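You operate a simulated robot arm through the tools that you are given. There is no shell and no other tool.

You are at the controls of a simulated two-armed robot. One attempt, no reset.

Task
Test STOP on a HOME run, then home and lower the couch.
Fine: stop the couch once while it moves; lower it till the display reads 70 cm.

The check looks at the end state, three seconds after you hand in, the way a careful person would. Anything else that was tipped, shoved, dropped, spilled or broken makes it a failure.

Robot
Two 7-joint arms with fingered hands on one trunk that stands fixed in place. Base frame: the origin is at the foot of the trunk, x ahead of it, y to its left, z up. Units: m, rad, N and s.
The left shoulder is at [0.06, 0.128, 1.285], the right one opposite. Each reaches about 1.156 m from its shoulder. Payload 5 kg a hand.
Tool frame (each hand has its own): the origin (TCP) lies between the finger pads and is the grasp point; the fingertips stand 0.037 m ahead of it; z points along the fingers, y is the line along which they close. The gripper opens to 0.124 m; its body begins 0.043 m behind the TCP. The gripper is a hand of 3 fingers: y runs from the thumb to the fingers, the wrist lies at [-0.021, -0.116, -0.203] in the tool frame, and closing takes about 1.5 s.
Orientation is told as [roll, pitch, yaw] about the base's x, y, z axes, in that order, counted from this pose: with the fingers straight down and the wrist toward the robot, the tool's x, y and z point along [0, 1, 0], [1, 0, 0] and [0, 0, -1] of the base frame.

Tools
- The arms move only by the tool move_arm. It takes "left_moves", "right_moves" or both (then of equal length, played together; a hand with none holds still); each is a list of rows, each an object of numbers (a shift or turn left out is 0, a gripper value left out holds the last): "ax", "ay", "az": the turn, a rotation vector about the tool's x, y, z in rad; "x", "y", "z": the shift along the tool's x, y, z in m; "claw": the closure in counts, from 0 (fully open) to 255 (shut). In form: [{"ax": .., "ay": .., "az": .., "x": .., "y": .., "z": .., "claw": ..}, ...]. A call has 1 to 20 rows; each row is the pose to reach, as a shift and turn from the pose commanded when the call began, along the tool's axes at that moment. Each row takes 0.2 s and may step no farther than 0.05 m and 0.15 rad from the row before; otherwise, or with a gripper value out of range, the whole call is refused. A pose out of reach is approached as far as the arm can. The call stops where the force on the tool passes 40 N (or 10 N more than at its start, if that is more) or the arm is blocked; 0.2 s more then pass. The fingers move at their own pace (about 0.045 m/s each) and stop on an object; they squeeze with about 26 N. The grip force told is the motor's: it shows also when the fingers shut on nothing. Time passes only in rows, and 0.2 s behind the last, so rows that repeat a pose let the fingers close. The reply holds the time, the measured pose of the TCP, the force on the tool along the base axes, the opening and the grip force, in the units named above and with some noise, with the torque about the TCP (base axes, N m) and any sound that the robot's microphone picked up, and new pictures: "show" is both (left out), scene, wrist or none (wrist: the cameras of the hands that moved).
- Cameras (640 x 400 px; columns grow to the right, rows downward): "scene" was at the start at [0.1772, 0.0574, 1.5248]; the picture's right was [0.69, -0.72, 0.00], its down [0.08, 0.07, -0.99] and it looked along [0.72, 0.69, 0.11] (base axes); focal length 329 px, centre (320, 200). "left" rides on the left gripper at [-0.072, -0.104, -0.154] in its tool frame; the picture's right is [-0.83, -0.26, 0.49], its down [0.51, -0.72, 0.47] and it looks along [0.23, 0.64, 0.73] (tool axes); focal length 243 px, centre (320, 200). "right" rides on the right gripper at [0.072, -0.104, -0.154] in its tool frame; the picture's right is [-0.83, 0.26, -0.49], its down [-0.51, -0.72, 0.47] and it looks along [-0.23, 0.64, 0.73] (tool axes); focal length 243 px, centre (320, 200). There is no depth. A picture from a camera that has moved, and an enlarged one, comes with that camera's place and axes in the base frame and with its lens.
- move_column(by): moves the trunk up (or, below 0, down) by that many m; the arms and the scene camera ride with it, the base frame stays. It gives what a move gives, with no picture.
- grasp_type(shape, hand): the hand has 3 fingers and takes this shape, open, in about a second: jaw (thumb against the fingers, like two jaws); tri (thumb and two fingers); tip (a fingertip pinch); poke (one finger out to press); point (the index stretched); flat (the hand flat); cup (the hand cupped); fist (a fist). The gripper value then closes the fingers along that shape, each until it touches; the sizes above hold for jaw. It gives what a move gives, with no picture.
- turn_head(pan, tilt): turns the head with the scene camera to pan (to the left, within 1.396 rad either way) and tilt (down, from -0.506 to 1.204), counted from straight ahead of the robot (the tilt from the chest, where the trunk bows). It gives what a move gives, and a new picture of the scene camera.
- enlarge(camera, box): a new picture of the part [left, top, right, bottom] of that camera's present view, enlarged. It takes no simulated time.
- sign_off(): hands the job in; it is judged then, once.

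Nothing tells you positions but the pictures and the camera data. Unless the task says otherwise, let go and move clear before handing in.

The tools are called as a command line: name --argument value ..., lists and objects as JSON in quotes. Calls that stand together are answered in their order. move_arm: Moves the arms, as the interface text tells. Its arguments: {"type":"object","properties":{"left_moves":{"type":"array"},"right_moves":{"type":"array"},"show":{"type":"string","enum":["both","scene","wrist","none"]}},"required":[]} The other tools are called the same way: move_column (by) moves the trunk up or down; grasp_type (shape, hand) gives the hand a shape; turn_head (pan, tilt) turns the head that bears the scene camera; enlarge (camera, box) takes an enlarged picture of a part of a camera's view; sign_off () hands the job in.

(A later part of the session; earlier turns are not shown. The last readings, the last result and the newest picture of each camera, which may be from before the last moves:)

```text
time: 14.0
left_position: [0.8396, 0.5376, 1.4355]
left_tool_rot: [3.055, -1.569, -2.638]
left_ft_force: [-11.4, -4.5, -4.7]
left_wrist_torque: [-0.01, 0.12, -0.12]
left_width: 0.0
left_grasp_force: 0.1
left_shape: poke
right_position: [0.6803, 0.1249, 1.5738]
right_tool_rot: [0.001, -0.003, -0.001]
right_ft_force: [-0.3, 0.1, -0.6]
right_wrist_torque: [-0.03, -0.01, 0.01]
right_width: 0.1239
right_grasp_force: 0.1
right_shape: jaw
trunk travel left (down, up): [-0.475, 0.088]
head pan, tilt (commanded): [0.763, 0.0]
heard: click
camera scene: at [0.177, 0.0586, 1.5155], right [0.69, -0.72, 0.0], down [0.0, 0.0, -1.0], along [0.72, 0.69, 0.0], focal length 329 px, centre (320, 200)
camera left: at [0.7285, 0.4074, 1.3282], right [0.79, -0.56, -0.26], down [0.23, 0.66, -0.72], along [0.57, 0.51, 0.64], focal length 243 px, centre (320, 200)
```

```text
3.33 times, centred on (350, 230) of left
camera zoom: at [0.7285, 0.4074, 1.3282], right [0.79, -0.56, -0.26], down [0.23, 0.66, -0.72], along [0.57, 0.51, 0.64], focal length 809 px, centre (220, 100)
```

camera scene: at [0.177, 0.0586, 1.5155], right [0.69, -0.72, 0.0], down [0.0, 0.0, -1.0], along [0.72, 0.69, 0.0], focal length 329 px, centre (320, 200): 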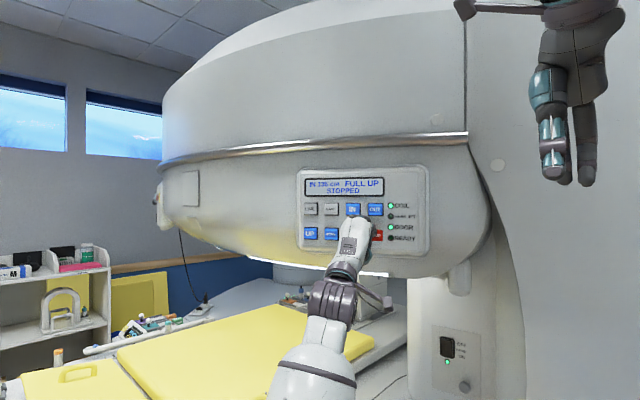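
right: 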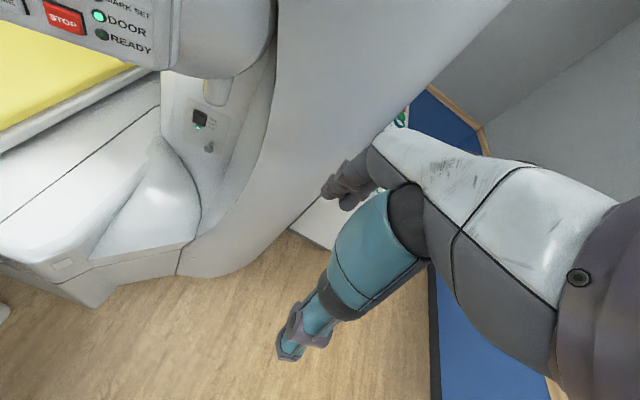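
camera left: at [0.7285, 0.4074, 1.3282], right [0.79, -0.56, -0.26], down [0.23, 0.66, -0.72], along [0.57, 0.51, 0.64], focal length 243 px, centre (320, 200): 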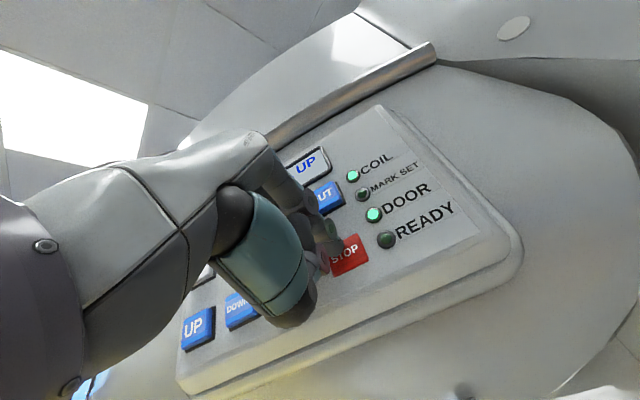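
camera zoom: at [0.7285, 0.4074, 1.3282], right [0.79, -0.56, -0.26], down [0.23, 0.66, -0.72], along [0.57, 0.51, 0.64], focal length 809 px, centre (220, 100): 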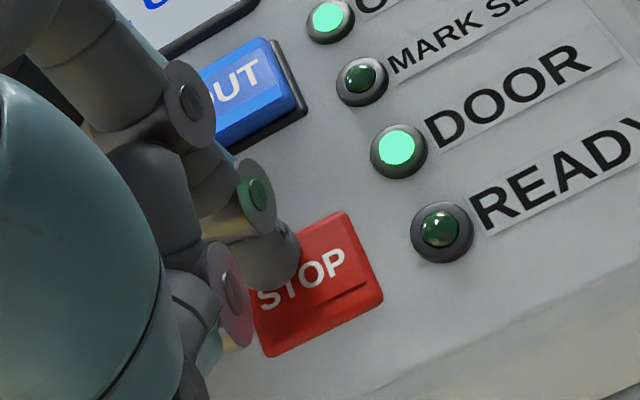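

STOP clicked and the display reads "IN 136 cm FULL UP STOPPED". I'll back off, shift left to HOME and press it again to complete the homing.

move_arm --left_moves '[{"z": -0.03}, {"x": 0.028, "y": -0.002, "z": -0.03}, {"x": 0.055, "y": -0.003, "z": -0.028}, {"x": 0.055, "y": -0.003, "z": -0.016}, {"x": 0.055, "y": -0.003, "z": -0.01}, {"x": 0.055, "y": -0.003, "z": -0.006}]'

enlarge --camera "scene" --box '[290, 160, 434, 250]'

enlarge --camera "left" --box '[270, 170, 430, 290]'

```text
time: 15.4
left_position: [0.8127, 0.5868, 1.4314]
left_tool_rot: [-2.785, -1.568, -3.078]
left_ft_force: [-5.6, -1.8, -1.3]
left_wrist_torque: [0.01, 0.02, -0.03]
left_width: 0.0
left_grasp_force: 0.0
left_shape: poke
right_position: [0.6812, 0.1259, 1.573]
right_tool_rot: [0.0, -0.003, -0.001]
right_ft_force: [0.1, -0.9, -1.1]
right_wrist_torque: [-0.05, -0.01, -0.03]
right_width: 0.1236
right_grasp_force: 0.0
right_shape: jaw
trunk travel left (down, up): [-0.475, 0.088]
head pan, tilt (commanded): [0.763, 0.0]
heard: click
camera scene: at [0.1784, 0.0594, 1.5153], right [0.69, -0.72, 0.0], down [0.0, 0.0, -1.0], along [0.72, 0.69, 0.0], focal length 329 px, centre (320, 200)
camera left: at [0.7025, 0.4571, 1.3247], right [0.79, -0.56, -0.26], down [0.22, 0.66, -0.72], along [0.57, 0.51, 0.64], focal length 243 px, centre (320, 200)
```

scene: 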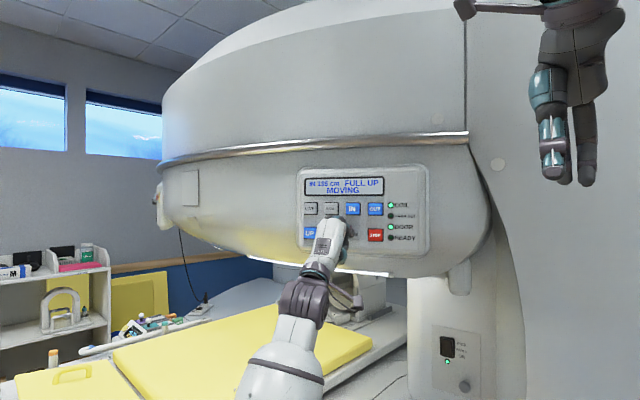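
left: 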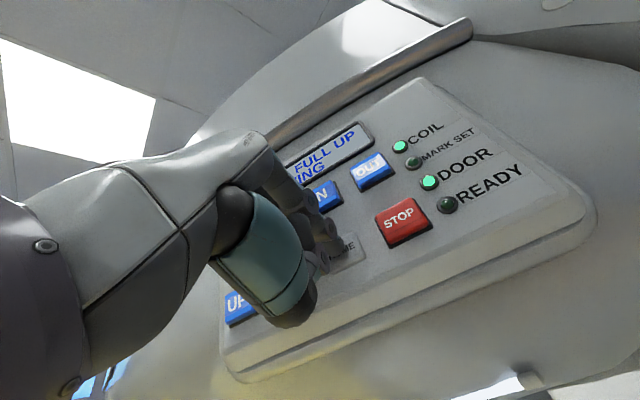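

```text
4.44 times, centred on (362, 205) of scene
camera zoom: at [0.1784, 0.0594, 1.5153], right [0.69, -0.72, 0.0], down [0.0, 0.0, -1.0], along [0.72, 0.69, 0.0], focal length 1464 px, centre (133, 178)
```

zoom: 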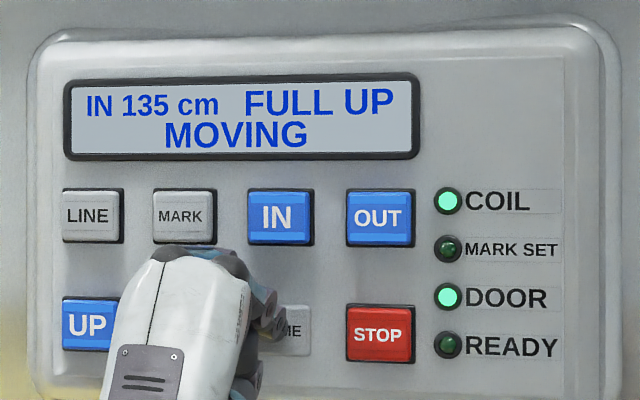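

```text
3.33 times, centred on (350, 230) of left
camera zoom: at [0.7025, 0.4571, 1.3247], right [0.79, -0.56, -0.26], down [0.22, 0.66, -0.72], along [0.57, 0.51, 0.64], focal length 809 px, centre (220, 100)
```

zoom: 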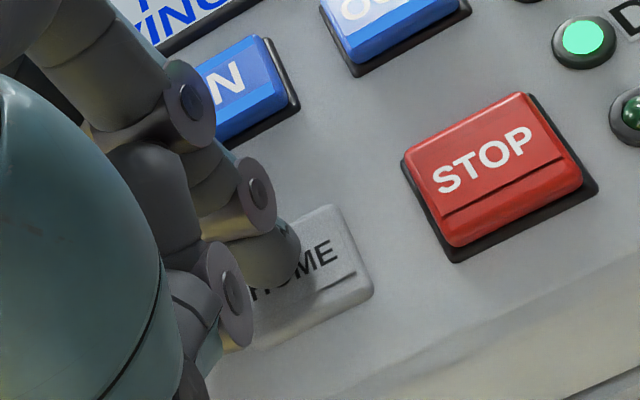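

The couch is homing again (135 cm, MOVING). I'll retract, hover in front of DOWN, and look down at the couch and the left arm to check clearance while it travels.

move_arm --left_moves '[{"z": -0.025}, {"x": 0.028, "z": -0.03}, {"x": 0.057, "z": -0.03}]' --show "none"

turn_head --pan 1.1 --tilt 0.4

```text
time: 16.2
left_position: [0.7626, 0.6285, 1.4293]
left_tool_rot: [-1.287, -1.567, 1.706]
left_ft_force: [-0.2, 0.1, -0.4]
left_wrist_torque: [-0.01, 0.03, -0.01]
left_width: 0.0
left_grasp_force: 0.2
left_shape: poke
right_position: [0.6824, 0.1264, 1.573]
right_tool_rot: [0.001, -0.001, 0.001]
right_ft_force: [0.2, 0.3, -0.1]
right_wrist_torque: [-0.01, -0.02, -0.02]
right_width: 0.1237
right_grasp_force: 0.0
right_shape: jaw
trunk travel left (down, up): [-0.475, 0.088]
head pan, tilt (commanded): [0.763, 0.0]
```

```text
time: 17.1
left_position: [0.7632, 0.6253, 1.4305]
left_tool_rot: [1.19, -1.571, -0.771]
left_ft_force: [-0.5, 0.4, -0.4]
left_wrist_torque: [0.0, -0.02, 0.02]
left_width: 0.0001
left_grasp_force: 0.1
left_shape: poke
right_position: [0.6826, 0.1253, 1.5731]
right_tool_rot: [-0.001, -0.001, -0.001]
right_ft_force: [-0.1, -1.3, 0.0]
right_wrist_torque: [0.0, 0.02, -0.03]
right_width: 0.1237
right_grasp_force: 0.0
right_shape: jaw
trunk travel left (down, up): [-0.475, 0.088]
head pan, tilt (commanded): [1.1, 0.4]
camera scene: at [0.1567, 0.0797, 1.4782], right [0.89, -0.45, 0.0], down [-0.18, -0.35, -0.92], along [0.42, 0.82, -0.39], focal length 329 px, centre (320, 200)
```

scene: 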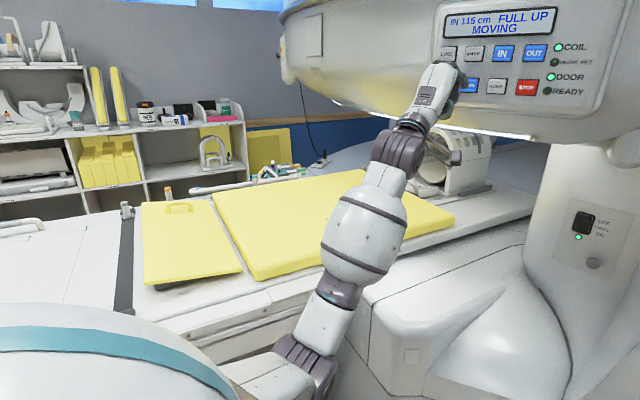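

The couch runs along −x with its near edge at y≈0.8, well clear of my arm (y<0.65). The display reads 115 cm and moving, so I'll wait while watching.

move_arm --left_moves '[{"z": 0}, {"z": 0}, {"z": 0}, {"z": 0}, {"z": 0}, {"z": 0}, {"z": 0}, {"z": 0}, {"z": 0}, {"z": 0}, {"z": 0}, {"z": 0}, {"z": 0}, {"z": 0}, {"z": 0}]' --show "scene"

```text
time: 20.2
left_position: [0.7641, 0.6269, 1.4304]
left_tool_rot: [-0.604, -1.57, 1.027]
left_ft_force: [-1.0, 1.1, -0.3]
left_wrist_torque: [0.0, 0.02, 0.0]
left_width: 0.0001
left_grasp_force: 0.0
left_shape: poke
right_position: [0.6822, 0.1257, 1.5719]
right_tool_rot: [0.0, 0.0, -0.001]
right_ft_force: [0.1, 0.0, 1.0]
right_wrist_torque: [0.01, 0.01, 0.02]
right_width: 0.1235
right_grasp_force: 0.0
right_shape: jaw
trunk travel left (down, up): [-0.475, 0.088]
head pan, tilt (commanded): [1.1, 0.4]
camera scene: at [0.1566, 0.08, 1.4781], right [0.89, -0.45, 0.0], down [-0.18, -0.35, -0.92], along [0.42, 0.82, -0.39], focal length 329 px, centre (320, 200)
```

scene: 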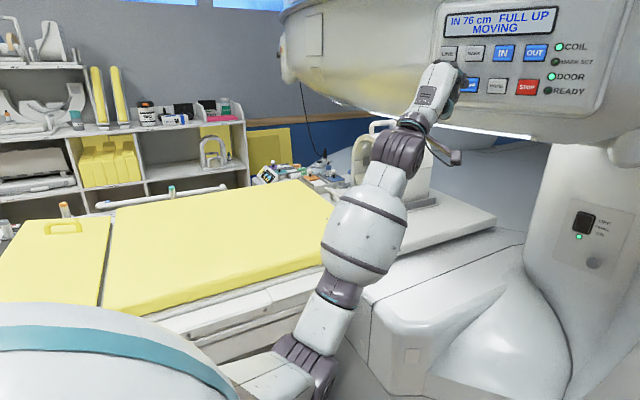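

move_arm --left_moves '[{"z": 0}, {"z": 0}, {"z": 0}, {"z": 0}, {"z": 0}, {"z": 0}, {"z": 0}, {"z": 0}, {"z": 0}, {"z": 0}, {"z": 0}, {"z": 0}, {"z": 0}, {"z": 0}, {"z": 0}]' --show "scene"

```text
time: 23.4
left_position: [0.7633, 0.6255, 1.4308]
left_tool_rot: [-0.585, -1.571, 1.005]
left_ft_force: [0.1, 0.4, 0.3]
left_wrist_torque: [-0.04, 0.0, -0.01]
left_width: 0.0
left_grasp_force: 0.0
left_shape: poke
right_position: [0.6826, 0.1257, 1.5729]
right_tool_rot: [-0.001, 0.0, 0.0]
right_ft_force: [0.1, -0.2, 0.1]
right_wrist_torque: [0.02, -0.02, 0.0]
right_width: 0.1235
right_grasp_force: 0.0
right_shape: jaw
trunk travel left (down, up): [-0.475, 0.088]
head pan, tilt (commanded): [1.1, 0.4]
camera scene: at [0.1566, 0.08, 1.4781], right [0.89, -0.45, 0.0], down [-0.18, -0.35, -0.92], along [0.42, 0.82, -0.39], focal length 329 px, centre (320, 200)
```

scene: 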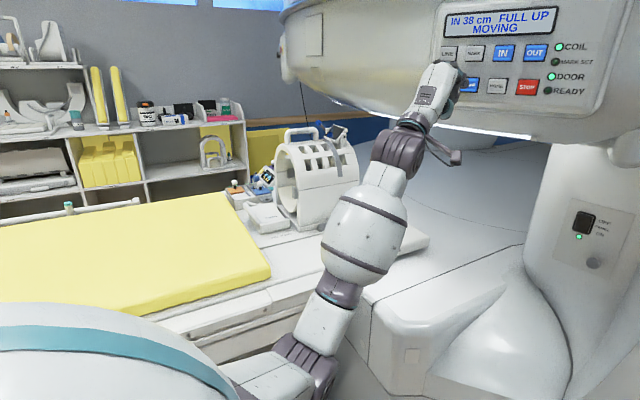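

move_arm --left_moves '[{"z": 0}, {"z": 0}, {"z": 0}, {"z": 0}, {"z": 0}, {"z": 0}, {"z": 0}, {"z": 0}, {"z": 0}, {"z": 0}, {"z": 0}, {"z": 0}, {"z": 0}, {"z": 0}, {"z": 0}, {"z": 0}, {"z": 0}, {"z": 0}]' --show "both"

enlarge --camera "scene" --box '[420, 0, 600, 110]'

enlarge --camera "left" --box '[230, 130, 470, 330]'

```text
time: 27.2
left_position: [0.7641, 0.626, 1.4304]
left_tool_rot: [-0.54, -1.57, 0.962]
left_ft_force: [0.1, 0.3, 0.3]
left_wrist_torque: [0.01, 0.0, 0.02]
left_width: 0.0001
left_grasp_force: 0.0
left_shape: poke
right_position: [0.6815, 0.124, 1.5727]
right_tool_rot: [0.001, 0.0, 0.0]
right_ft_force: [0.7, 0.2, 0.1]
right_wrist_torque: [-0.02, -0.03, -0.02]
right_width: 0.1236
right_grasp_force: 0.0
right_shape: jaw
trunk travel left (down, up): [-0.475, 0.088]
head pan, tilt (commanded): [1.1, 0.4]
camera scene: at [0.1566, 0.08, 1.4781], right [0.89, -0.45, 0.0], down [-0.18, -0.35, -0.92], along [0.42, 0.82, -0.39], focal length 329 px, centre (320, 200)
camera left: at [0.6524, 0.4967, 1.3242], right [0.79, -0.56, -0.26], down [0.22, 0.66, -0.72], along [0.57, 0.51, 0.64], focal length 243 px, centre (320, 200)
```

scene: 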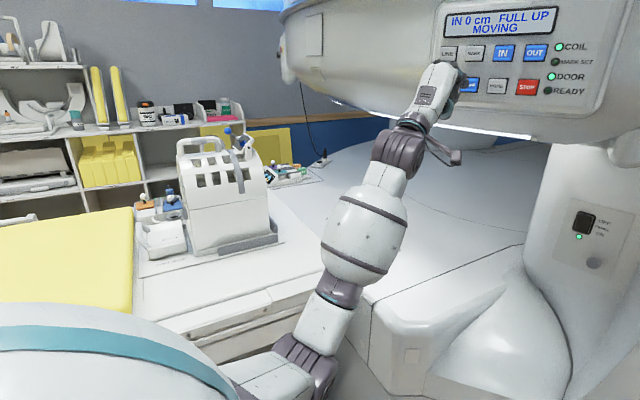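
left: 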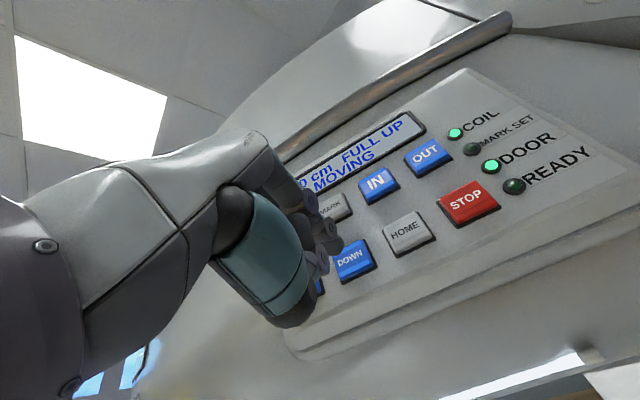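

```text
3.56 times, centred on (510, 55) of scene
camera zoom: at [0.1566, 0.08, 1.4781], right [0.89, -0.45, 0.0], down [-0.18, -0.35, -0.92], along [0.42, 0.82, -0.39], focal length 1171 px, centre (-356, 716)
```

zoom: 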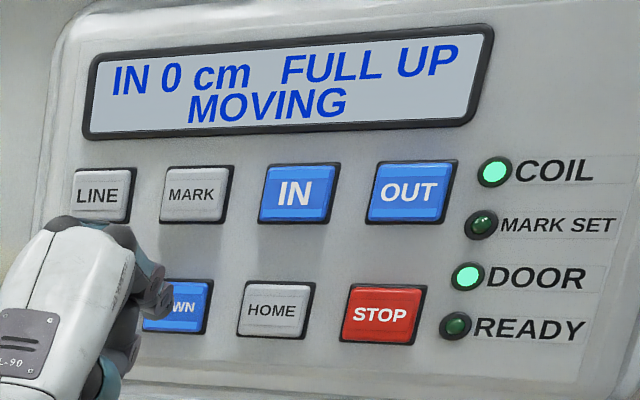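

```text
2.00 times, centred on (350, 230) of left
camera zoom: at [0.6524, 0.4967, 1.3242], right [0.79, -0.56, -0.26], down [0.22, 0.66, -0.72], along [0.57, 0.51, 0.64], focal length 485 px, centre (260, 140)
```

zoom: 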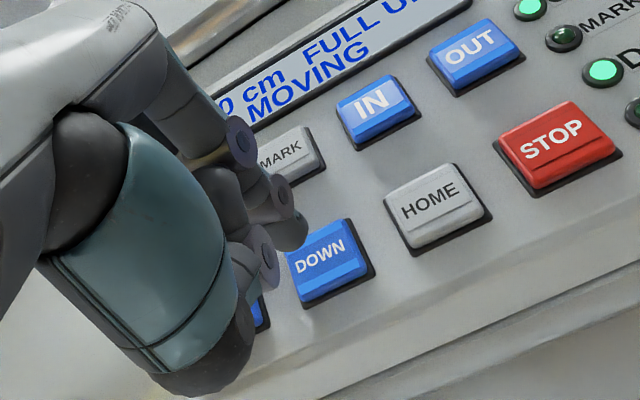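

The display reads "IN 0 cm FULL UP MOVING", so it has almost arrived. I'll wait a bit more for it to settle, trimming the hand 3 mm lower to centre on DOWN.

move_arm --left_moves '[{"y": -0.003}, {"y": -0.003}, {"y": -0.003}, {"y": -0.003}, {"y": -0.003}]' --show "none"

turn_head --pan 0.9 --tilt 0.2

enlarge --camera "left" --box '[230, 130, 470, 330]'

```text
time: 28.4
left_position: [0.7641, 0.6261, 1.4266]
left_tool_rot: [-0.619, -1.569, 1.04]
left_ft_force: [0.2, 0.3, -0.5]
left_wrist_torque: [0.0, -0.01, 0.02]
left_width: 0.0
left_grasp_force: 0.1
left_shape: poke
right_position: [0.6823, 0.1261, 1.5733]
right_tool_rot: [-0.002, 0.001, 0.0]
right_ft_force: [0.4, -0.5, 0.4]
right_wrist_torque: [0.01, -0.01, 0.01]
right_width: 0.1236
right_grasp_force: 0.0
right_shape: jaw
trunk travel left (down, up): [-0.475, 0.088]
head pan, tilt (commanded): [1.1, 0.4]
```

```text
time: 29.2
left_position: [0.7639, 0.6269, 1.4258]
left_tool_rot: [-0.852, -1.571, 1.272]
left_ft_force: [0.5, 0.5, 0.1]
left_wrist_torque: [0.0, -0.01, 0.01]
left_width: 0.0
left_grasp_force: 0.1
left_shape: poke
right_position: [0.6825, 0.1261, 1.5729]
right_tool_rot: [0.0, 0.0, -0.001]
right_ft_force: [0.9, -0.3, 0.1]
right_wrist_torque: [-0.04, 0.02, 0.04]
right_width: 0.1235
right_grasp_force: 0.1
right_shape: jaw
trunk travel left (down, up): [-0.475, 0.088]
head pan, tilt (commanded): [0.901, 0.201]
camera scene: at [0.1723, 0.0706, 1.4966], right [0.78, -0.62, 0.0], down [-0.12, -0.16, -0.98], along [0.61, 0.77, -0.2], focal length 329 px, centre (320, 200)
```

scene: 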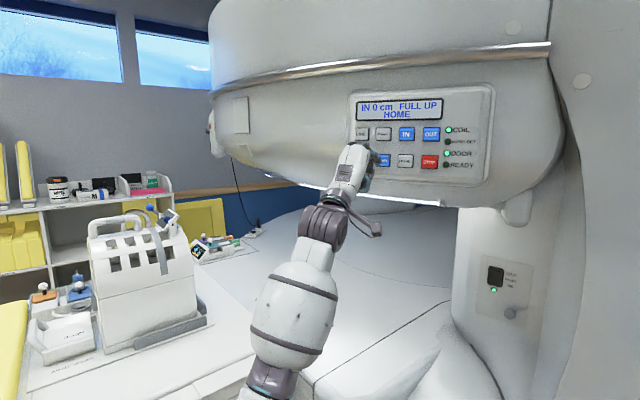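

```text
2.00 times, centred on (350, 230) of left
camera zoom: at [0.6525, 0.4966, 1.3211], right [0.79, -0.56, -0.26], down [0.22, 0.66, -0.72], along [0.57, 0.51, 0.64], focal length 485 px, centre (260, 140)
```

zoom: 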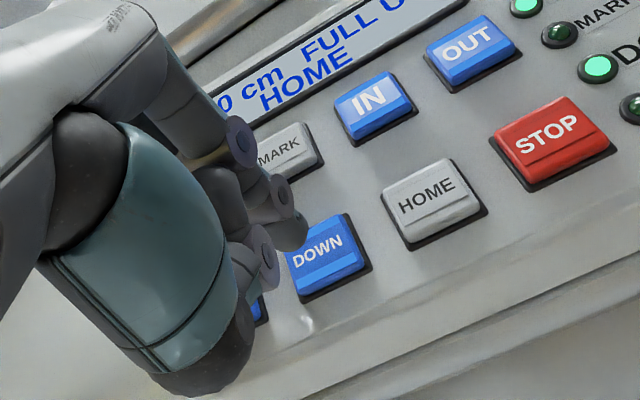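

The couch is home ("IN 0 cm FULL UP HOME"). Next I'll press DOWN in small steps and see how it responds.

move_arm --left_moves '[{"z": 0.012}, {"z": 0.019}, {"z": 0.023}, {"z": 0.026}]'

enlarge --camera "scene" --box '[340, 80, 500, 200]'

enlarge --camera "left" --box '[270, 170, 430, 290]'

```text
time: 30.2
left_position: [0.7852, 0.6359, 1.4273]
left_tool_rot: [-3.08, -1.57, -2.784]
left_ft_force: [-3.5, -1.0, -0.8]
left_wrist_torque: [0.01, -0.01, -0.01]
left_width: 0.0002
left_grasp_force: 0.0
left_shape: poke
right_position: [0.6813, 0.125, 1.5726]
right_tool_rot: [-0.001, 0.0, -0.001]
right_ft_force: [0.1, -0.8, -0.7]
right_wrist_torque: [0.01, -0.04, 0.01]
right_width: 0.1236
right_grasp_force: 0.1
right_shape: jaw
trunk travel left (down, up): [-0.475, 0.088]
head pan, tilt (commanded): [0.901, 0.201]
heard: click
camera scene: at [0.1719, 0.0704, 1.4968], right [0.78, -0.62, 0.0], down [-0.12, -0.16, -0.98], along [0.61, 0.77, -0.2], focal length 329 px, centre (320, 200)
camera left: at [0.6757, 0.507, 1.3205], right [0.79, -0.56, -0.26], down [0.22, 0.66, -0.72], along [0.57, 0.51, 0.64], focal length 243 px, centre (320, 200)
```

scene: 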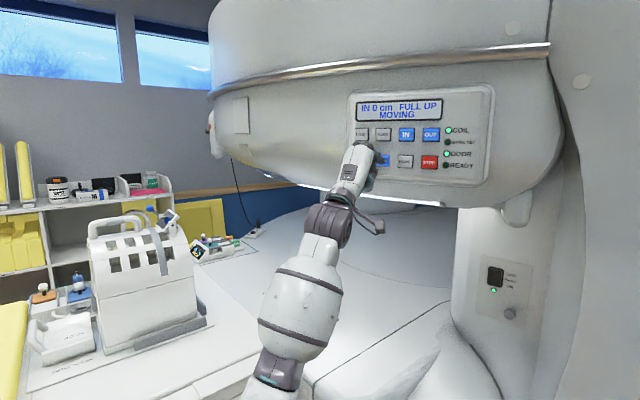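
left: 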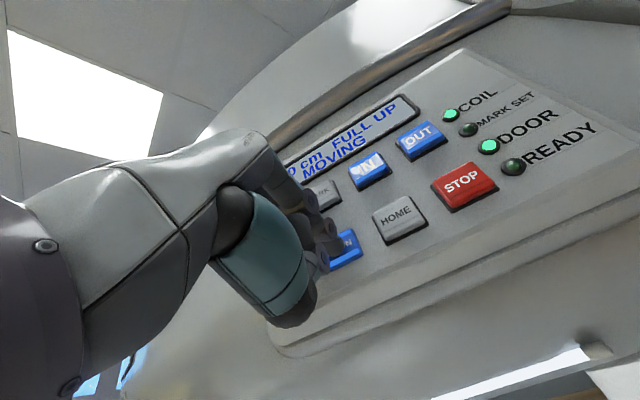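

```text
3.33 times, centred on (420, 140) of scene
camera zoom: at [0.1719, 0.0704, 1.4968], right [0.78, -0.62, 0.0], down [-0.12, -0.16, -0.98], along [0.61, 0.77, -0.2], focal length 1098 px, centre (-13, 400)
```

zoom: 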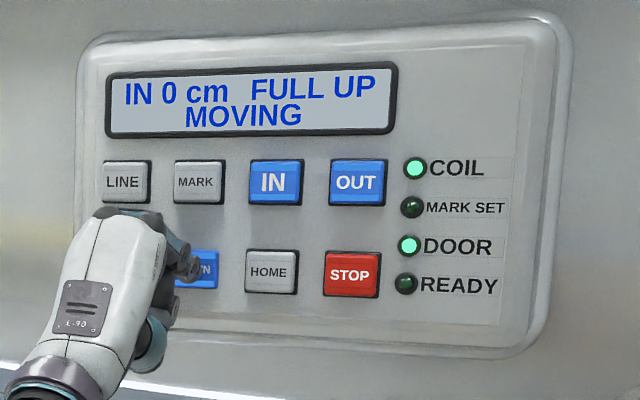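

```text
3.33 times, centred on (350, 230) of left
camera zoom: at [0.6757, 0.507, 1.3205], right [0.79, -0.56, -0.26], down [0.22, 0.66, -0.72], along [0.57, 0.51, 0.64], focal length 809 px, centre (220, 100)
```

zoom: 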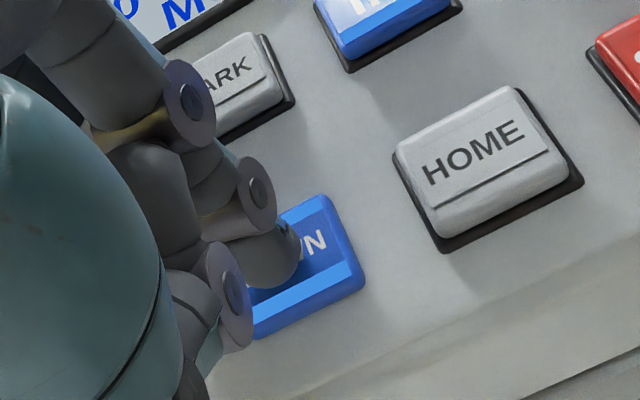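

DOWN clicked and the display shows MOVING. I'll hold for a short moment and read the display.

move_arm --left_moves '[{"z": 0}, {"z": 0}, {"z": 0}]' --show "scene"

enlarge --camera "scene" --box '[340, 80, 500, 200]'

```text
time: 31.0
left_position: [0.7856, 0.6366, 1.428]
left_tool_rot: [-2.824, -1.572, -3.039]
left_ft_force: [-3.6, -1.8, -0.3]
left_wrist_torque: [0.02, 0.03, 0.01]
left_width: 0.0002
left_grasp_force: 0.0
left_shape: poke
right_position: [0.6822, 0.1245, 1.5731]
right_tool_rot: [-0.002, 0.0, 0.0]
right_ft_force: [-0.7, 0.1, -0.4]
right_wrist_torque: [0.0, 0.01, -0.01]
right_width: 0.1239
right_grasp_force: 0.1
right_shape: jaw
trunk travel left (down, up): [-0.475, 0.088]
head pan, tilt (commanded): [0.901, 0.201]
camera scene: at [0.1718, 0.0704, 1.4968], right [0.78, -0.62, 0.0], down [-0.12, -0.16, -0.98], along [0.61, 0.77, -0.2], focal length 329 px, centre (320, 200)
```

scene: 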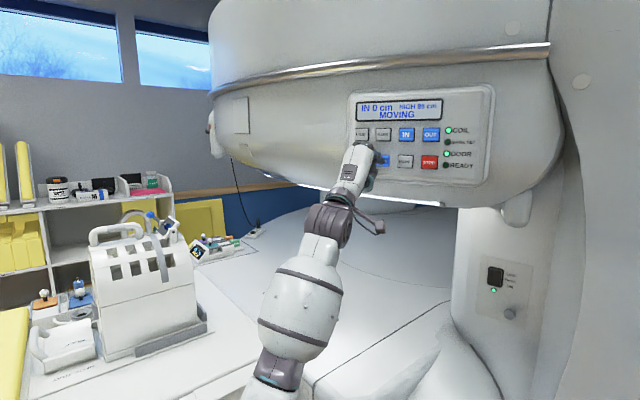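

```text
3.33 times, centred on (420, 140) of scene
camera zoom: at [0.1718, 0.0704, 1.4968], right [0.78, -0.62, 0.0], down [-0.12, -0.16, -0.98], along [0.61, 0.77, -0.2], focal length 1098 px, centre (-13, 400)
```

zoom: 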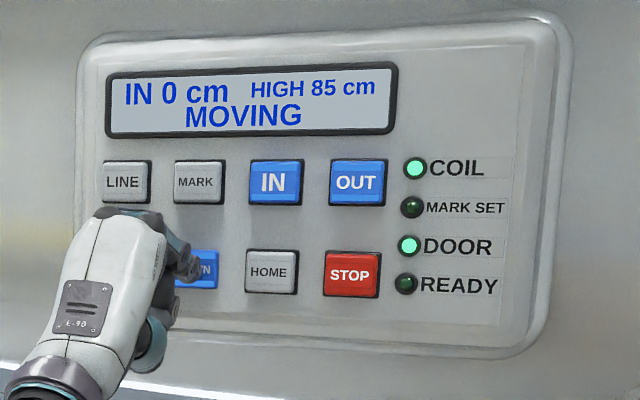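

It reads HIGH 85 cm and is descending while DOWN is held. I'll hold for another second to measure the speed.

move_arm --left_moves '[{"z": 0}, {"z": 0}, {"z": 0}, {"z": 0}]' --show "scene"

enlarge --camera "scene" --box '[340, 80, 500, 200]'

```text
time: 32.0
left_position: [0.7869, 0.6366, 1.4256]
left_tool_rot: [-2.747, -1.571, -3.116]
left_ft_force: [-2.7, -1.6, -1.0]
left_wrist_torque: [-0.01, 0.03, -0.05]
left_width: 0.0001
left_grasp_force: 0.1
left_shape: poke
right_position: [0.6806, 0.1252, 1.5726]
right_tool_rot: [0.0, -0.001, -0.003]
right_ft_force: [-0.1, 0.5, -1.0]
right_wrist_torque: [0.0, -0.03, -0.01]
right_width: 0.1237
right_grasp_force: 0.0
right_shape: jaw
trunk travel left (down, up): [-0.475, 0.088]
head pan, tilt (commanded): [0.901, 0.201]
camera scene: at [0.1718, 0.0704, 1.4968], right [0.78, -0.62, 0.0], down [-0.12, -0.16, -0.98], along [0.61, 0.77, -0.2], focal length 329 px, centre (320, 200)
```

scene: 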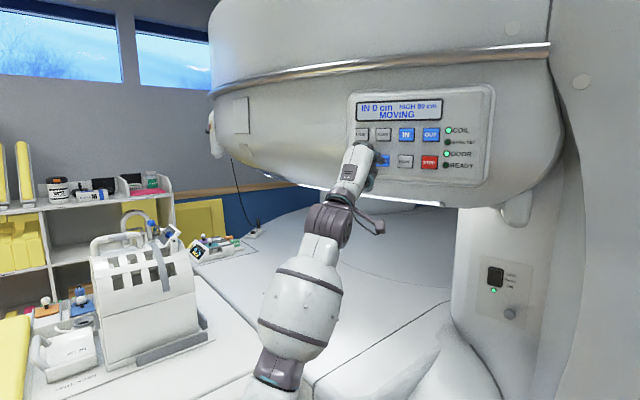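

```text
3.33 times, centred on (420, 140) of scene
camera zoom: at [0.1718, 0.0704, 1.4968], right [0.78, -0.62, 0.0], down [-0.12, -0.16, -0.98], along [0.61, 0.77, -0.2], focal length 1098 px, centre (-13, 400)
```

zoom: 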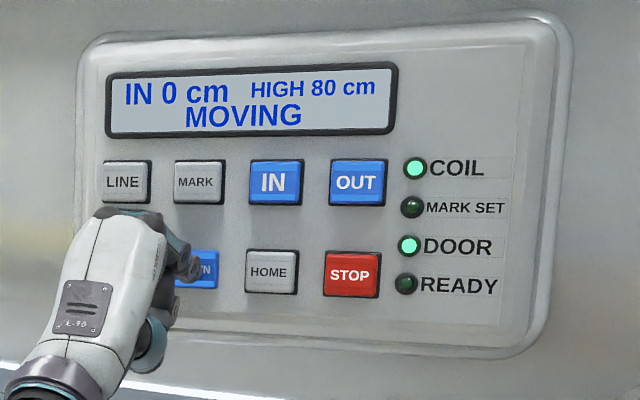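

It descends at about 5 cm/s and reads 80 cm. I'll release now to find out whether DOWN is hold-to-run, with margin left before 70.

move_arm --left_moves '[{"z": -0.02}]' --show "scene"

enlarge --camera "scene" --box '[340, 80, 500, 200]'

```text
time: 32.4
left_position: [0.7698, 0.6279, 1.4251]
left_tool_rot: [-2.984, -1.572, -2.878]
left_ft_force: [-0.5, 0.2, -0.2]
left_wrist_torque: [0.0, -0.04, 0.01]
left_width: 0.0001
left_grasp_force: 0.1
left_shape: poke
right_position: [0.6814, 0.1255, 1.5737]
right_tool_rot: [-0.001, 0.001, 0.0]
right_ft_force: [-0.5, 0.7, 0.6]
right_wrist_torque: [-0.02, 0.0, 0.02]
right_width: 0.1236
right_grasp_force: 0.0
right_shape: jaw
trunk travel left (down, up): [-0.475, 0.088]
head pan, tilt (commanded): [0.901, 0.201]
camera scene: at [0.1718, 0.0704, 1.4968], right [0.78, -0.62, 0.0], down [-0.12, -0.16, -0.98], along [0.61, 0.77, -0.2], focal length 329 px, centre (320, 200)
```

scene: 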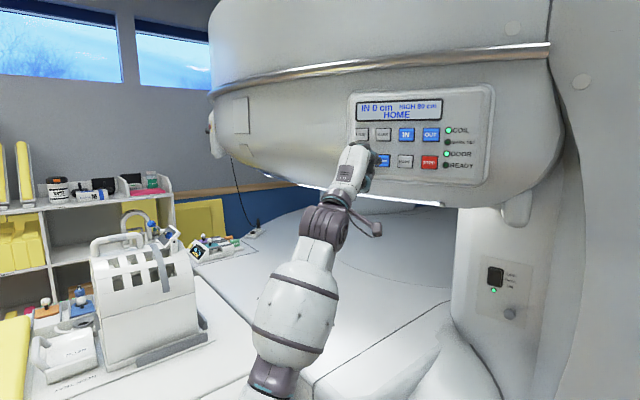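

```text
3.33 times, centred on (420, 140) of scene
camera zoom: at [0.1718, 0.0704, 1.4968], right [0.78, -0.62, 0.0], down [-0.12, -0.16, -0.98], along [0.61, 0.77, -0.2], focal length 1098 px, centre (-13, 400)
```

zoom: 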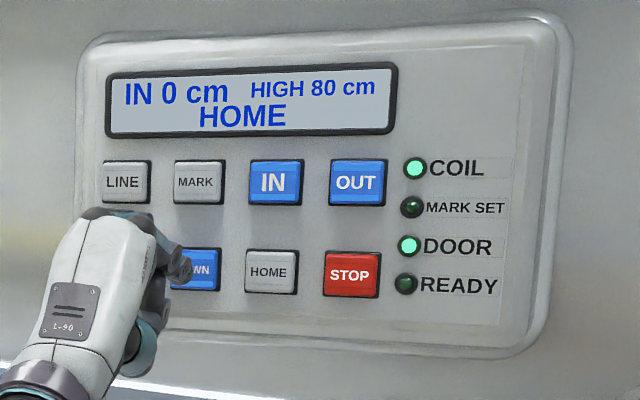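

DOWN is hold-to-run: it stopped at 80 cm on release. I'll press for about a second and release within the same call, to calibrate how far a timed press travels.

move_arm --left_moves '[{"z": 0.01}, {"z": 0.02}, {"z": 0.02}, {"z": 0.02}, {"z": 0.02}, {"z": 0.02}, {"z": 0.0}]' --show "scene"

enlarge --camera "scene" --box '[340, 80, 500, 200]'

```text
time: 34.0
left_position: [0.7676, 0.6281, 1.4262]
left_tool_rot: [2.79, -1.57, -2.371]
left_ft_force: [-0.4, -0.1, 0.5]
left_wrist_torque: [0.01, 0.02, -0.01]
left_width: 0.0
left_grasp_force: 0.0
left_shape: poke
right_position: [0.6812, 0.1255, 1.5728]
right_tool_rot: [0.001, 0.0, -0.001]
right_ft_force: [-0.7, -0.1, 0.2]
right_wrist_torque: [-0.03, -0.05, 0.04]
right_width: 0.1238
right_grasp_force: 0.1
right_shape: jaw
trunk travel left (down, up): [-0.475, 0.088]
head pan, tilt (commanded): [0.901, 0.201]
heard: click
camera scene: at [0.1719, 0.0704, 1.4968], right [0.78, -0.62, 0.0], down [-0.12, -0.16, -0.98], along [0.61, 0.77, -0.2], focal length 329 px, centre (320, 200)
```

scene: 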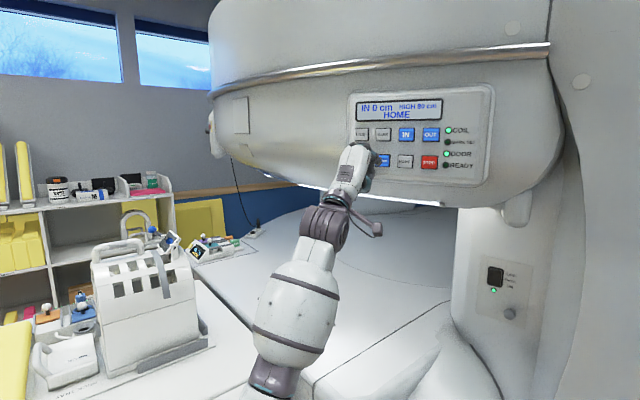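

```text
3.33 times, centred on (420, 140) of scene
camera zoom: at [0.1719, 0.0704, 1.4968], right [0.78, -0.62, 0.0], down [-0.12, -0.16, -0.98], along [0.61, 0.77, -0.2], focal length 1098 px, centre (-13, 400)
```

zoom: 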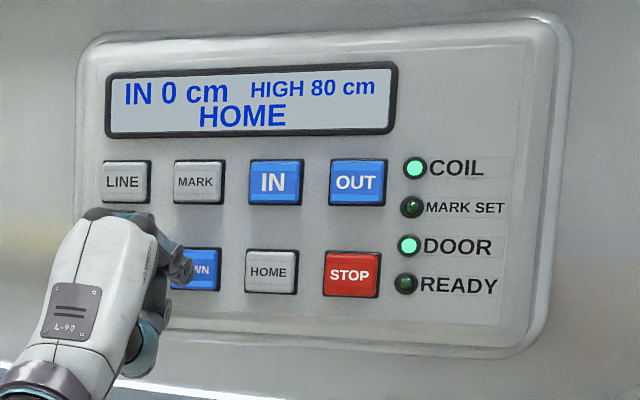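

The click was heard, but the display still reads 80, though the coil appears slightly lower in the picture. I'll wait a moment and re-read in case the display lags.

move_arm --left_moves '[{"z": 0}, {"z": 0}, {"z": 0}, {"z": 0}, {"z": 0}]' --show "both"

enlarge --camera "scene" --box '[340, 80, 500, 200]'

enlarge --camera "scene" --box '[0, 180, 240, 400]'

```text
time: 35.2
left_position: [0.7683, 0.6291, 1.4258]
left_tool_rot: [-1.221, -1.572, 1.641]
left_ft_force: [-0.3, -0.4, 0.3]
left_wrist_torque: [0.03, -0.02, -0.01]
left_width: 0.0002
left_grasp_force: 0.0
left_shape: poke
right_position: [0.6827, 0.1257, 1.5733]
right_tool_rot: [0.001, -0.001, -0.001]
right_ft_force: [-0.3, 0.3, -0.7]
right_wrist_torque: [0.0, -0.01, 0.01]
right_width: 0.1238
right_grasp_force: 0.0
right_shape: jaw
trunk travel left (down, up): [-0.475, 0.088]
head pan, tilt (commanded): [0.901, 0.201]
camera scene: at [0.1723, 0.0705, 1.4967], right [0.78, -0.62, 0.0], down [-0.12, -0.16, -0.98], along [0.61, 0.77, -0.2], focal length 329 px, centre (320, 200)
camera left: at [0.6586, 0.499, 1.3201], right [0.79, -0.56, -0.26], down [0.22, 0.66, -0.72], along [0.57, 0.51, 0.64], focal length 243 px, centre (320, 200)
```

scene: 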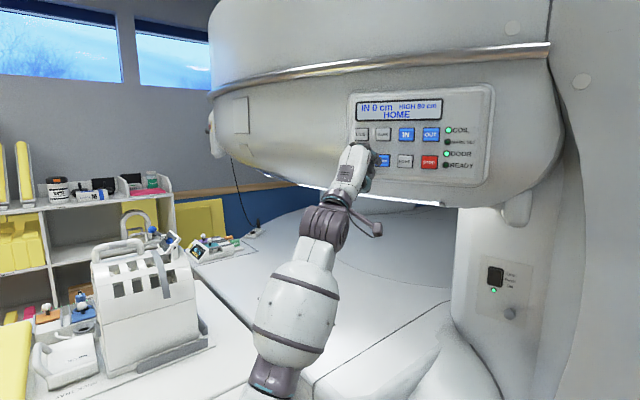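
left: 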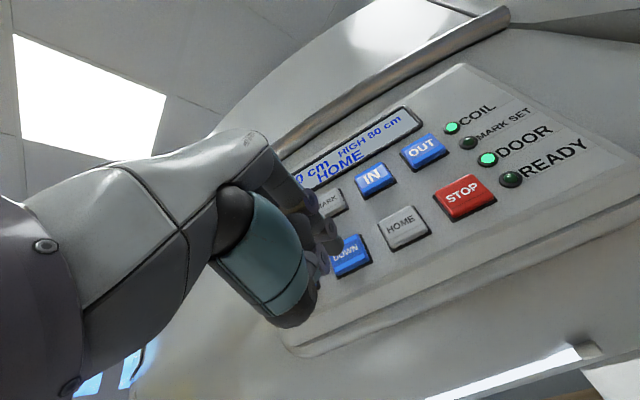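

```text
3.33 times, centred on (420, 140) of scene
camera zoom: at [0.1723, 0.0705, 1.4967], right [0.78, -0.62, 0.0], down [-0.12, -0.16, -0.98], along [0.61, 0.77, -0.2], focal length 1098 px, centre (-13, 400)
```

zoom: 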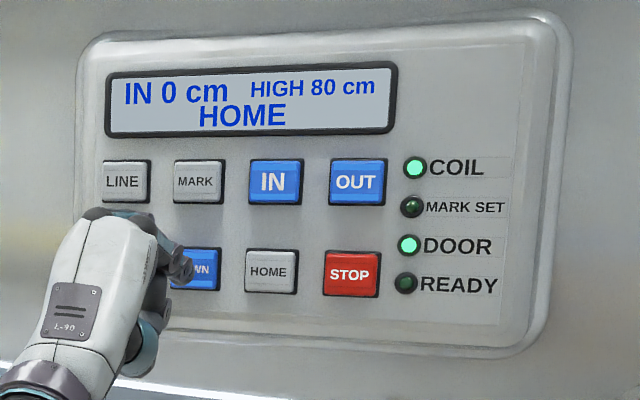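

```text
1.82 times, centred on (120, 290) of scene
camera zoom: at [0.1723, 0.0705, 1.4967], right [0.78, -0.62, 0.0], down [-0.12, -0.16, -0.98], along [0.61, 0.77, -0.2], focal length 599 px, centre (684, 36)
```

zoom: 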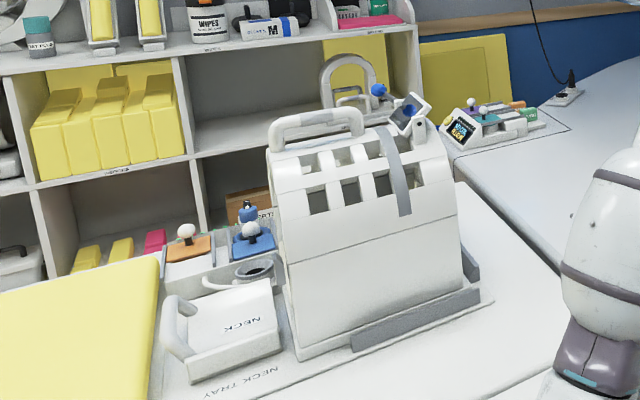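

The couch is visibly lower but the display still shows 80, so it probably steps in 5 cm increments. I'll do short press-and-release taps and watch for the reading to change.

move_arm --left_moves '[{"z": 0.01}, {"z": 0.02}, {"z": 0.02}, {"z": 0.0}]' --show "none"

enlarge --camera "scene" --box '[340, 80, 500, 200]'

enlarge --camera "scene" --box '[0, 180, 240, 400]'

```text
time: 36.2
left_position: [0.768, 0.629, 1.4262]
left_tool_rot: [-2.934, -1.571, -2.93]
left_ft_force: [0.0, 0.6, -0.2]
left_wrist_torque: [-0.03, 0.0, -0.01]
left_width: 0.0
left_grasp_force: 0.0
left_shape: poke
right_position: [0.6813, 0.1255, 1.5728]
right_tool_rot: [0.0, 0.0, -0.003]
right_ft_force: [0.3, 0.1, -0.4]
right_wrist_torque: [0.0, 0.02, -0.01]
right_width: 0.1236
right_grasp_force: 0.1
right_shape: jaw
trunk travel left (down, up): [-0.475, 0.088]
head pan, tilt (commanded): [0.901, 0.201]
heard: click
```

```text
3.33 times, centred on (420, 140) of scene
camera zoom: at [0.1721, 0.0705, 1.4967], right [0.78, -0.62, 0.0], down [-0.12, -0.16, -0.98], along [0.61, 0.77, -0.2], focal length 1098 px, centre (-13, 400)
```

zoom: 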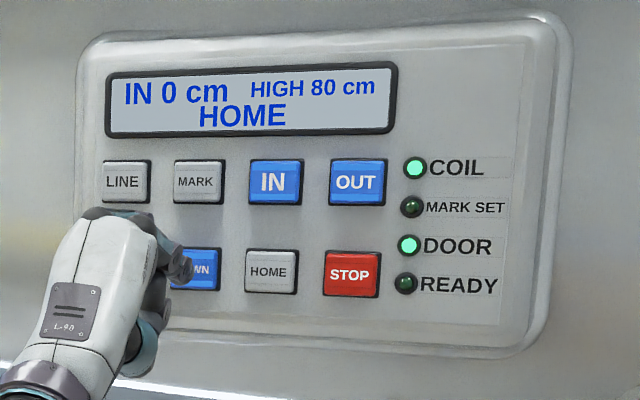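

```text
1.82 times, centred on (120, 290) of scene
camera zoom: at [0.1721, 0.0705, 1.4967], right [0.78, -0.62, 0.0], down [-0.12, -0.16, -0.98], along [0.61, 0.77, -0.2], focal length 599 px, centre (684, 36)
```

zoom: 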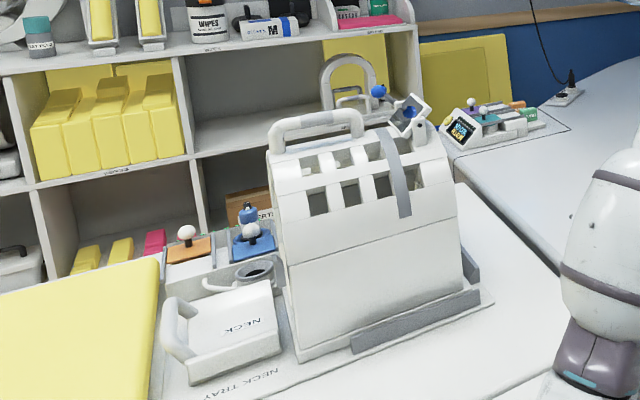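

The taps move it only slightly, so the speed is about 2.5 cm/s and the display seems to step by 5 cm. I'll press and hold, reading the display at short intervals.

move_arm --left_moves '[{"z": 0.01}, {"z": 0.02}, {"z": 0.02}]' --show "none"

enlarge --camera "scene" --box '[340, 80, 500, 200]'

enlarge --camera "scene" --box '[0, 180, 240, 400]'

```text
time: 37.0
left_position: [0.7862, 0.6366, 1.4274]
left_tool_rot: [-2.961, -1.571, -2.901]
left_ft_force: [-1.9, -0.3, 0.4]
left_wrist_torque: [-0.04, -0.01, -0.05]
left_width: 0.0001
left_grasp_force: 0.2
left_shape: poke
right_position: [0.6817, 0.125, 1.5736]
right_tool_rot: [0.002, 0.0, 0.0]
right_ft_force: [0.3, -0.4, -0.7]
right_wrist_torque: [-0.01, -0.02, 0.02]
right_width: 0.1237
right_grasp_force: 0.1
right_shape: jaw
trunk travel left (down, up): [-0.475, 0.088]
head pan, tilt (commanded): [0.901, 0.201]
heard: click
```

```text
3.33 times, centred on (420, 140) of scene
camera zoom: at [0.1716, 0.0703, 1.4968], right [0.78, -0.62, 0.0], down [-0.12, -0.16, -0.98], along [0.61, 0.77, -0.2], focal length 1098 px, centre (-13, 400)
```

zoom: 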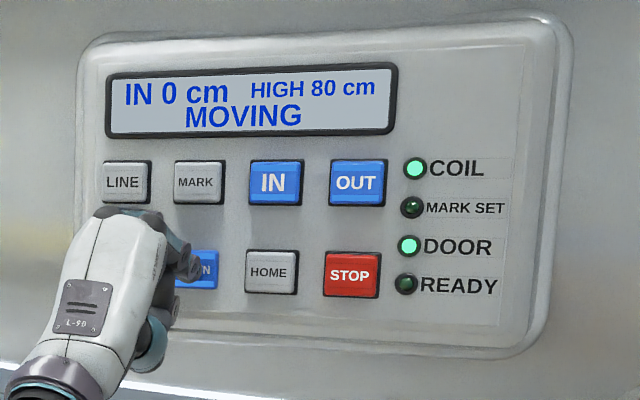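

```text
1.82 times, centred on (120, 290) of scene
camera zoom: at [0.1716, 0.0703, 1.4968], right [0.78, -0.62, 0.0], down [-0.12, -0.16, -0.98], along [0.61, 0.77, -0.2], focal length 599 px, centre (684, 36)
```

zoom: 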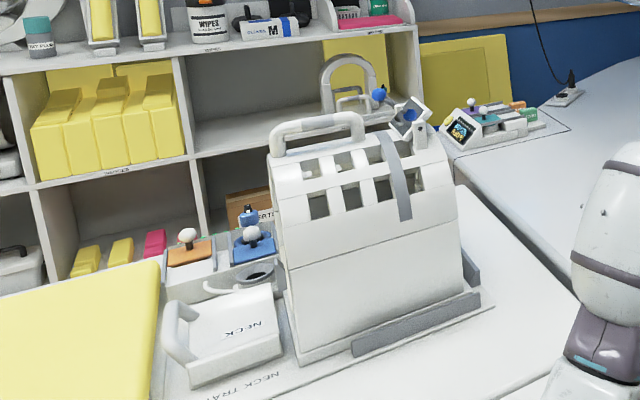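

move_arm --left_moves '[{"z": 0}]' --show "none"

enlarge --camera "scene" --box '[340, 80, 500, 200]'

enlarge --camera "scene" --box '[0, 180, 240, 400]'

```text
time: 37.4
left_position: [0.786, 0.6359, 1.4279]
left_tool_rot: [-3.019, -1.57, -2.847]
left_ft_force: [-1.5, -0.3, 1.0]
left_wrist_torque: [-0.02, 0.0, -0.02]
left_width: 0.0
left_grasp_force: 0.1
left_shape: poke
right_position: [0.6825, 0.1245, 1.573]
right_tool_rot: [0.0, -0.001, -0.002]
right_ft_force: [0.6, 0.5, 0.9]
right_wrist_torque: [0.03, -0.01, 0.0]
right_width: 0.1237
right_grasp_force: 0.1
right_shape: jaw
trunk travel left (down, up): [-0.475, 0.088]
head pan, tilt (commanded): [0.901, 0.201]
```

```text
3.33 times, centred on (420, 140) of scene
camera zoom: at [0.1717, 0.0703, 1.4968], right [0.78, -0.62, 0.0], down [-0.12, -0.16, -0.98], along [0.61, 0.77, -0.2], focal length 1098 px, centre (-13, 400)
```

zoom: 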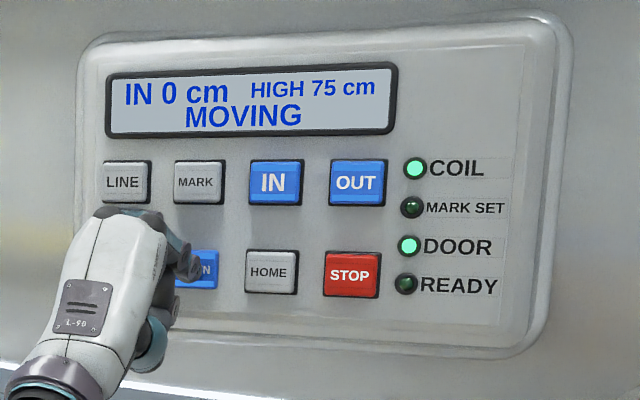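

```text
1.82 times, centred on (120, 290) of scene
camera zoom: at [0.1717, 0.0703, 1.4968], right [0.78, -0.62, 0.0], down [-0.12, -0.16, -0.98], along [0.61, 0.77, -0.2], focal length 599 px, centre (684, 36)
```

zoom: 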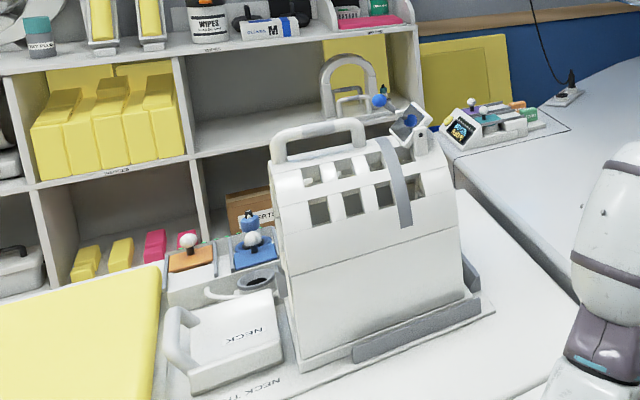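

The display flipped to 75 cm at about t=37.2. I'll keep holding and watch for the flip to 70.

move_arm --left_moves '[{"z": 0}, {"z": 0}, {"z": 0}]' --show "none"

enlarge --camera "scene" --box '[340, 80, 500, 200]'

enlarge --camera "scene" --box '[0, 180, 240, 400]'

```text
time: 38.2
left_position: [0.7862, 0.6365, 1.426]
left_tool_rot: [-2.925, -1.571, -2.938]
left_ft_force: [-2.0, -0.6, 0.9]
left_wrist_torque: [0.03, -0.06, -0.01]
left_width: 0.0
left_grasp_force: 0.0
left_shape: poke
right_position: [0.6814, 0.1269, 1.5727]
right_tool_rot: [0.0, 0.0, -0.001]
right_ft_force: [-0.1, -0.2, 0.0]
right_wrist_torque: [0.04, 0.02, -0.02]
right_width: 0.1235
right_grasp_force: 0.0
right_shape: jaw
trunk travel left (down, up): [-0.475, 0.088]
head pan, tilt (commanded): [0.901, 0.201]
```

```text
3.33 times, centred on (420, 140) of scene
camera zoom: at [0.1717, 0.0703, 1.4968], right [0.78, -0.62, 0.0], down [-0.12, -0.16, -0.98], along [0.61, 0.77, -0.2], focal length 1098 px, centre (-13, 400)
```

zoom: 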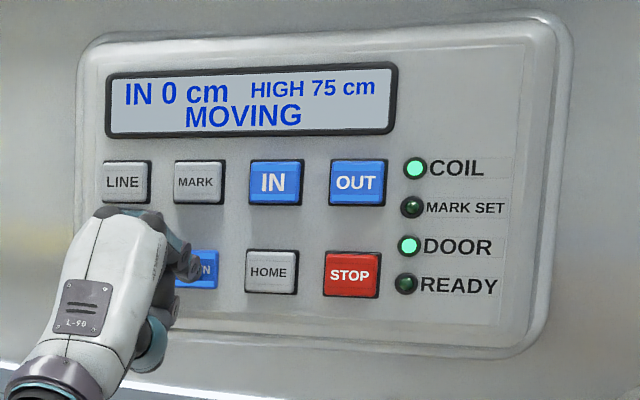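

```text
1.82 times, centred on (120, 290) of scene
camera zoom: at [0.1717, 0.0703, 1.4968], right [0.78, -0.62, 0.0], down [-0.12, -0.16, -0.98], along [0.61, 0.77, -0.2], focal length 599 px, centre (684, 36)
```

zoom: 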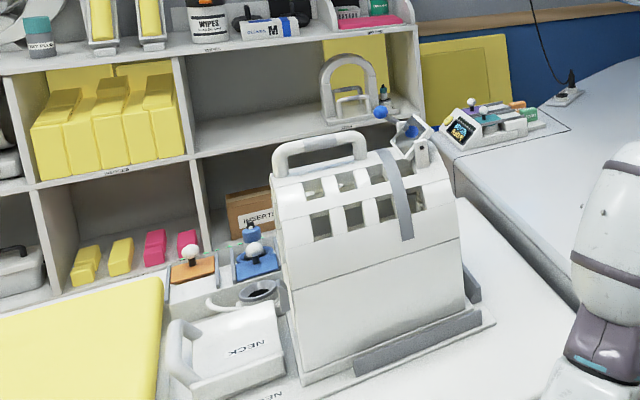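

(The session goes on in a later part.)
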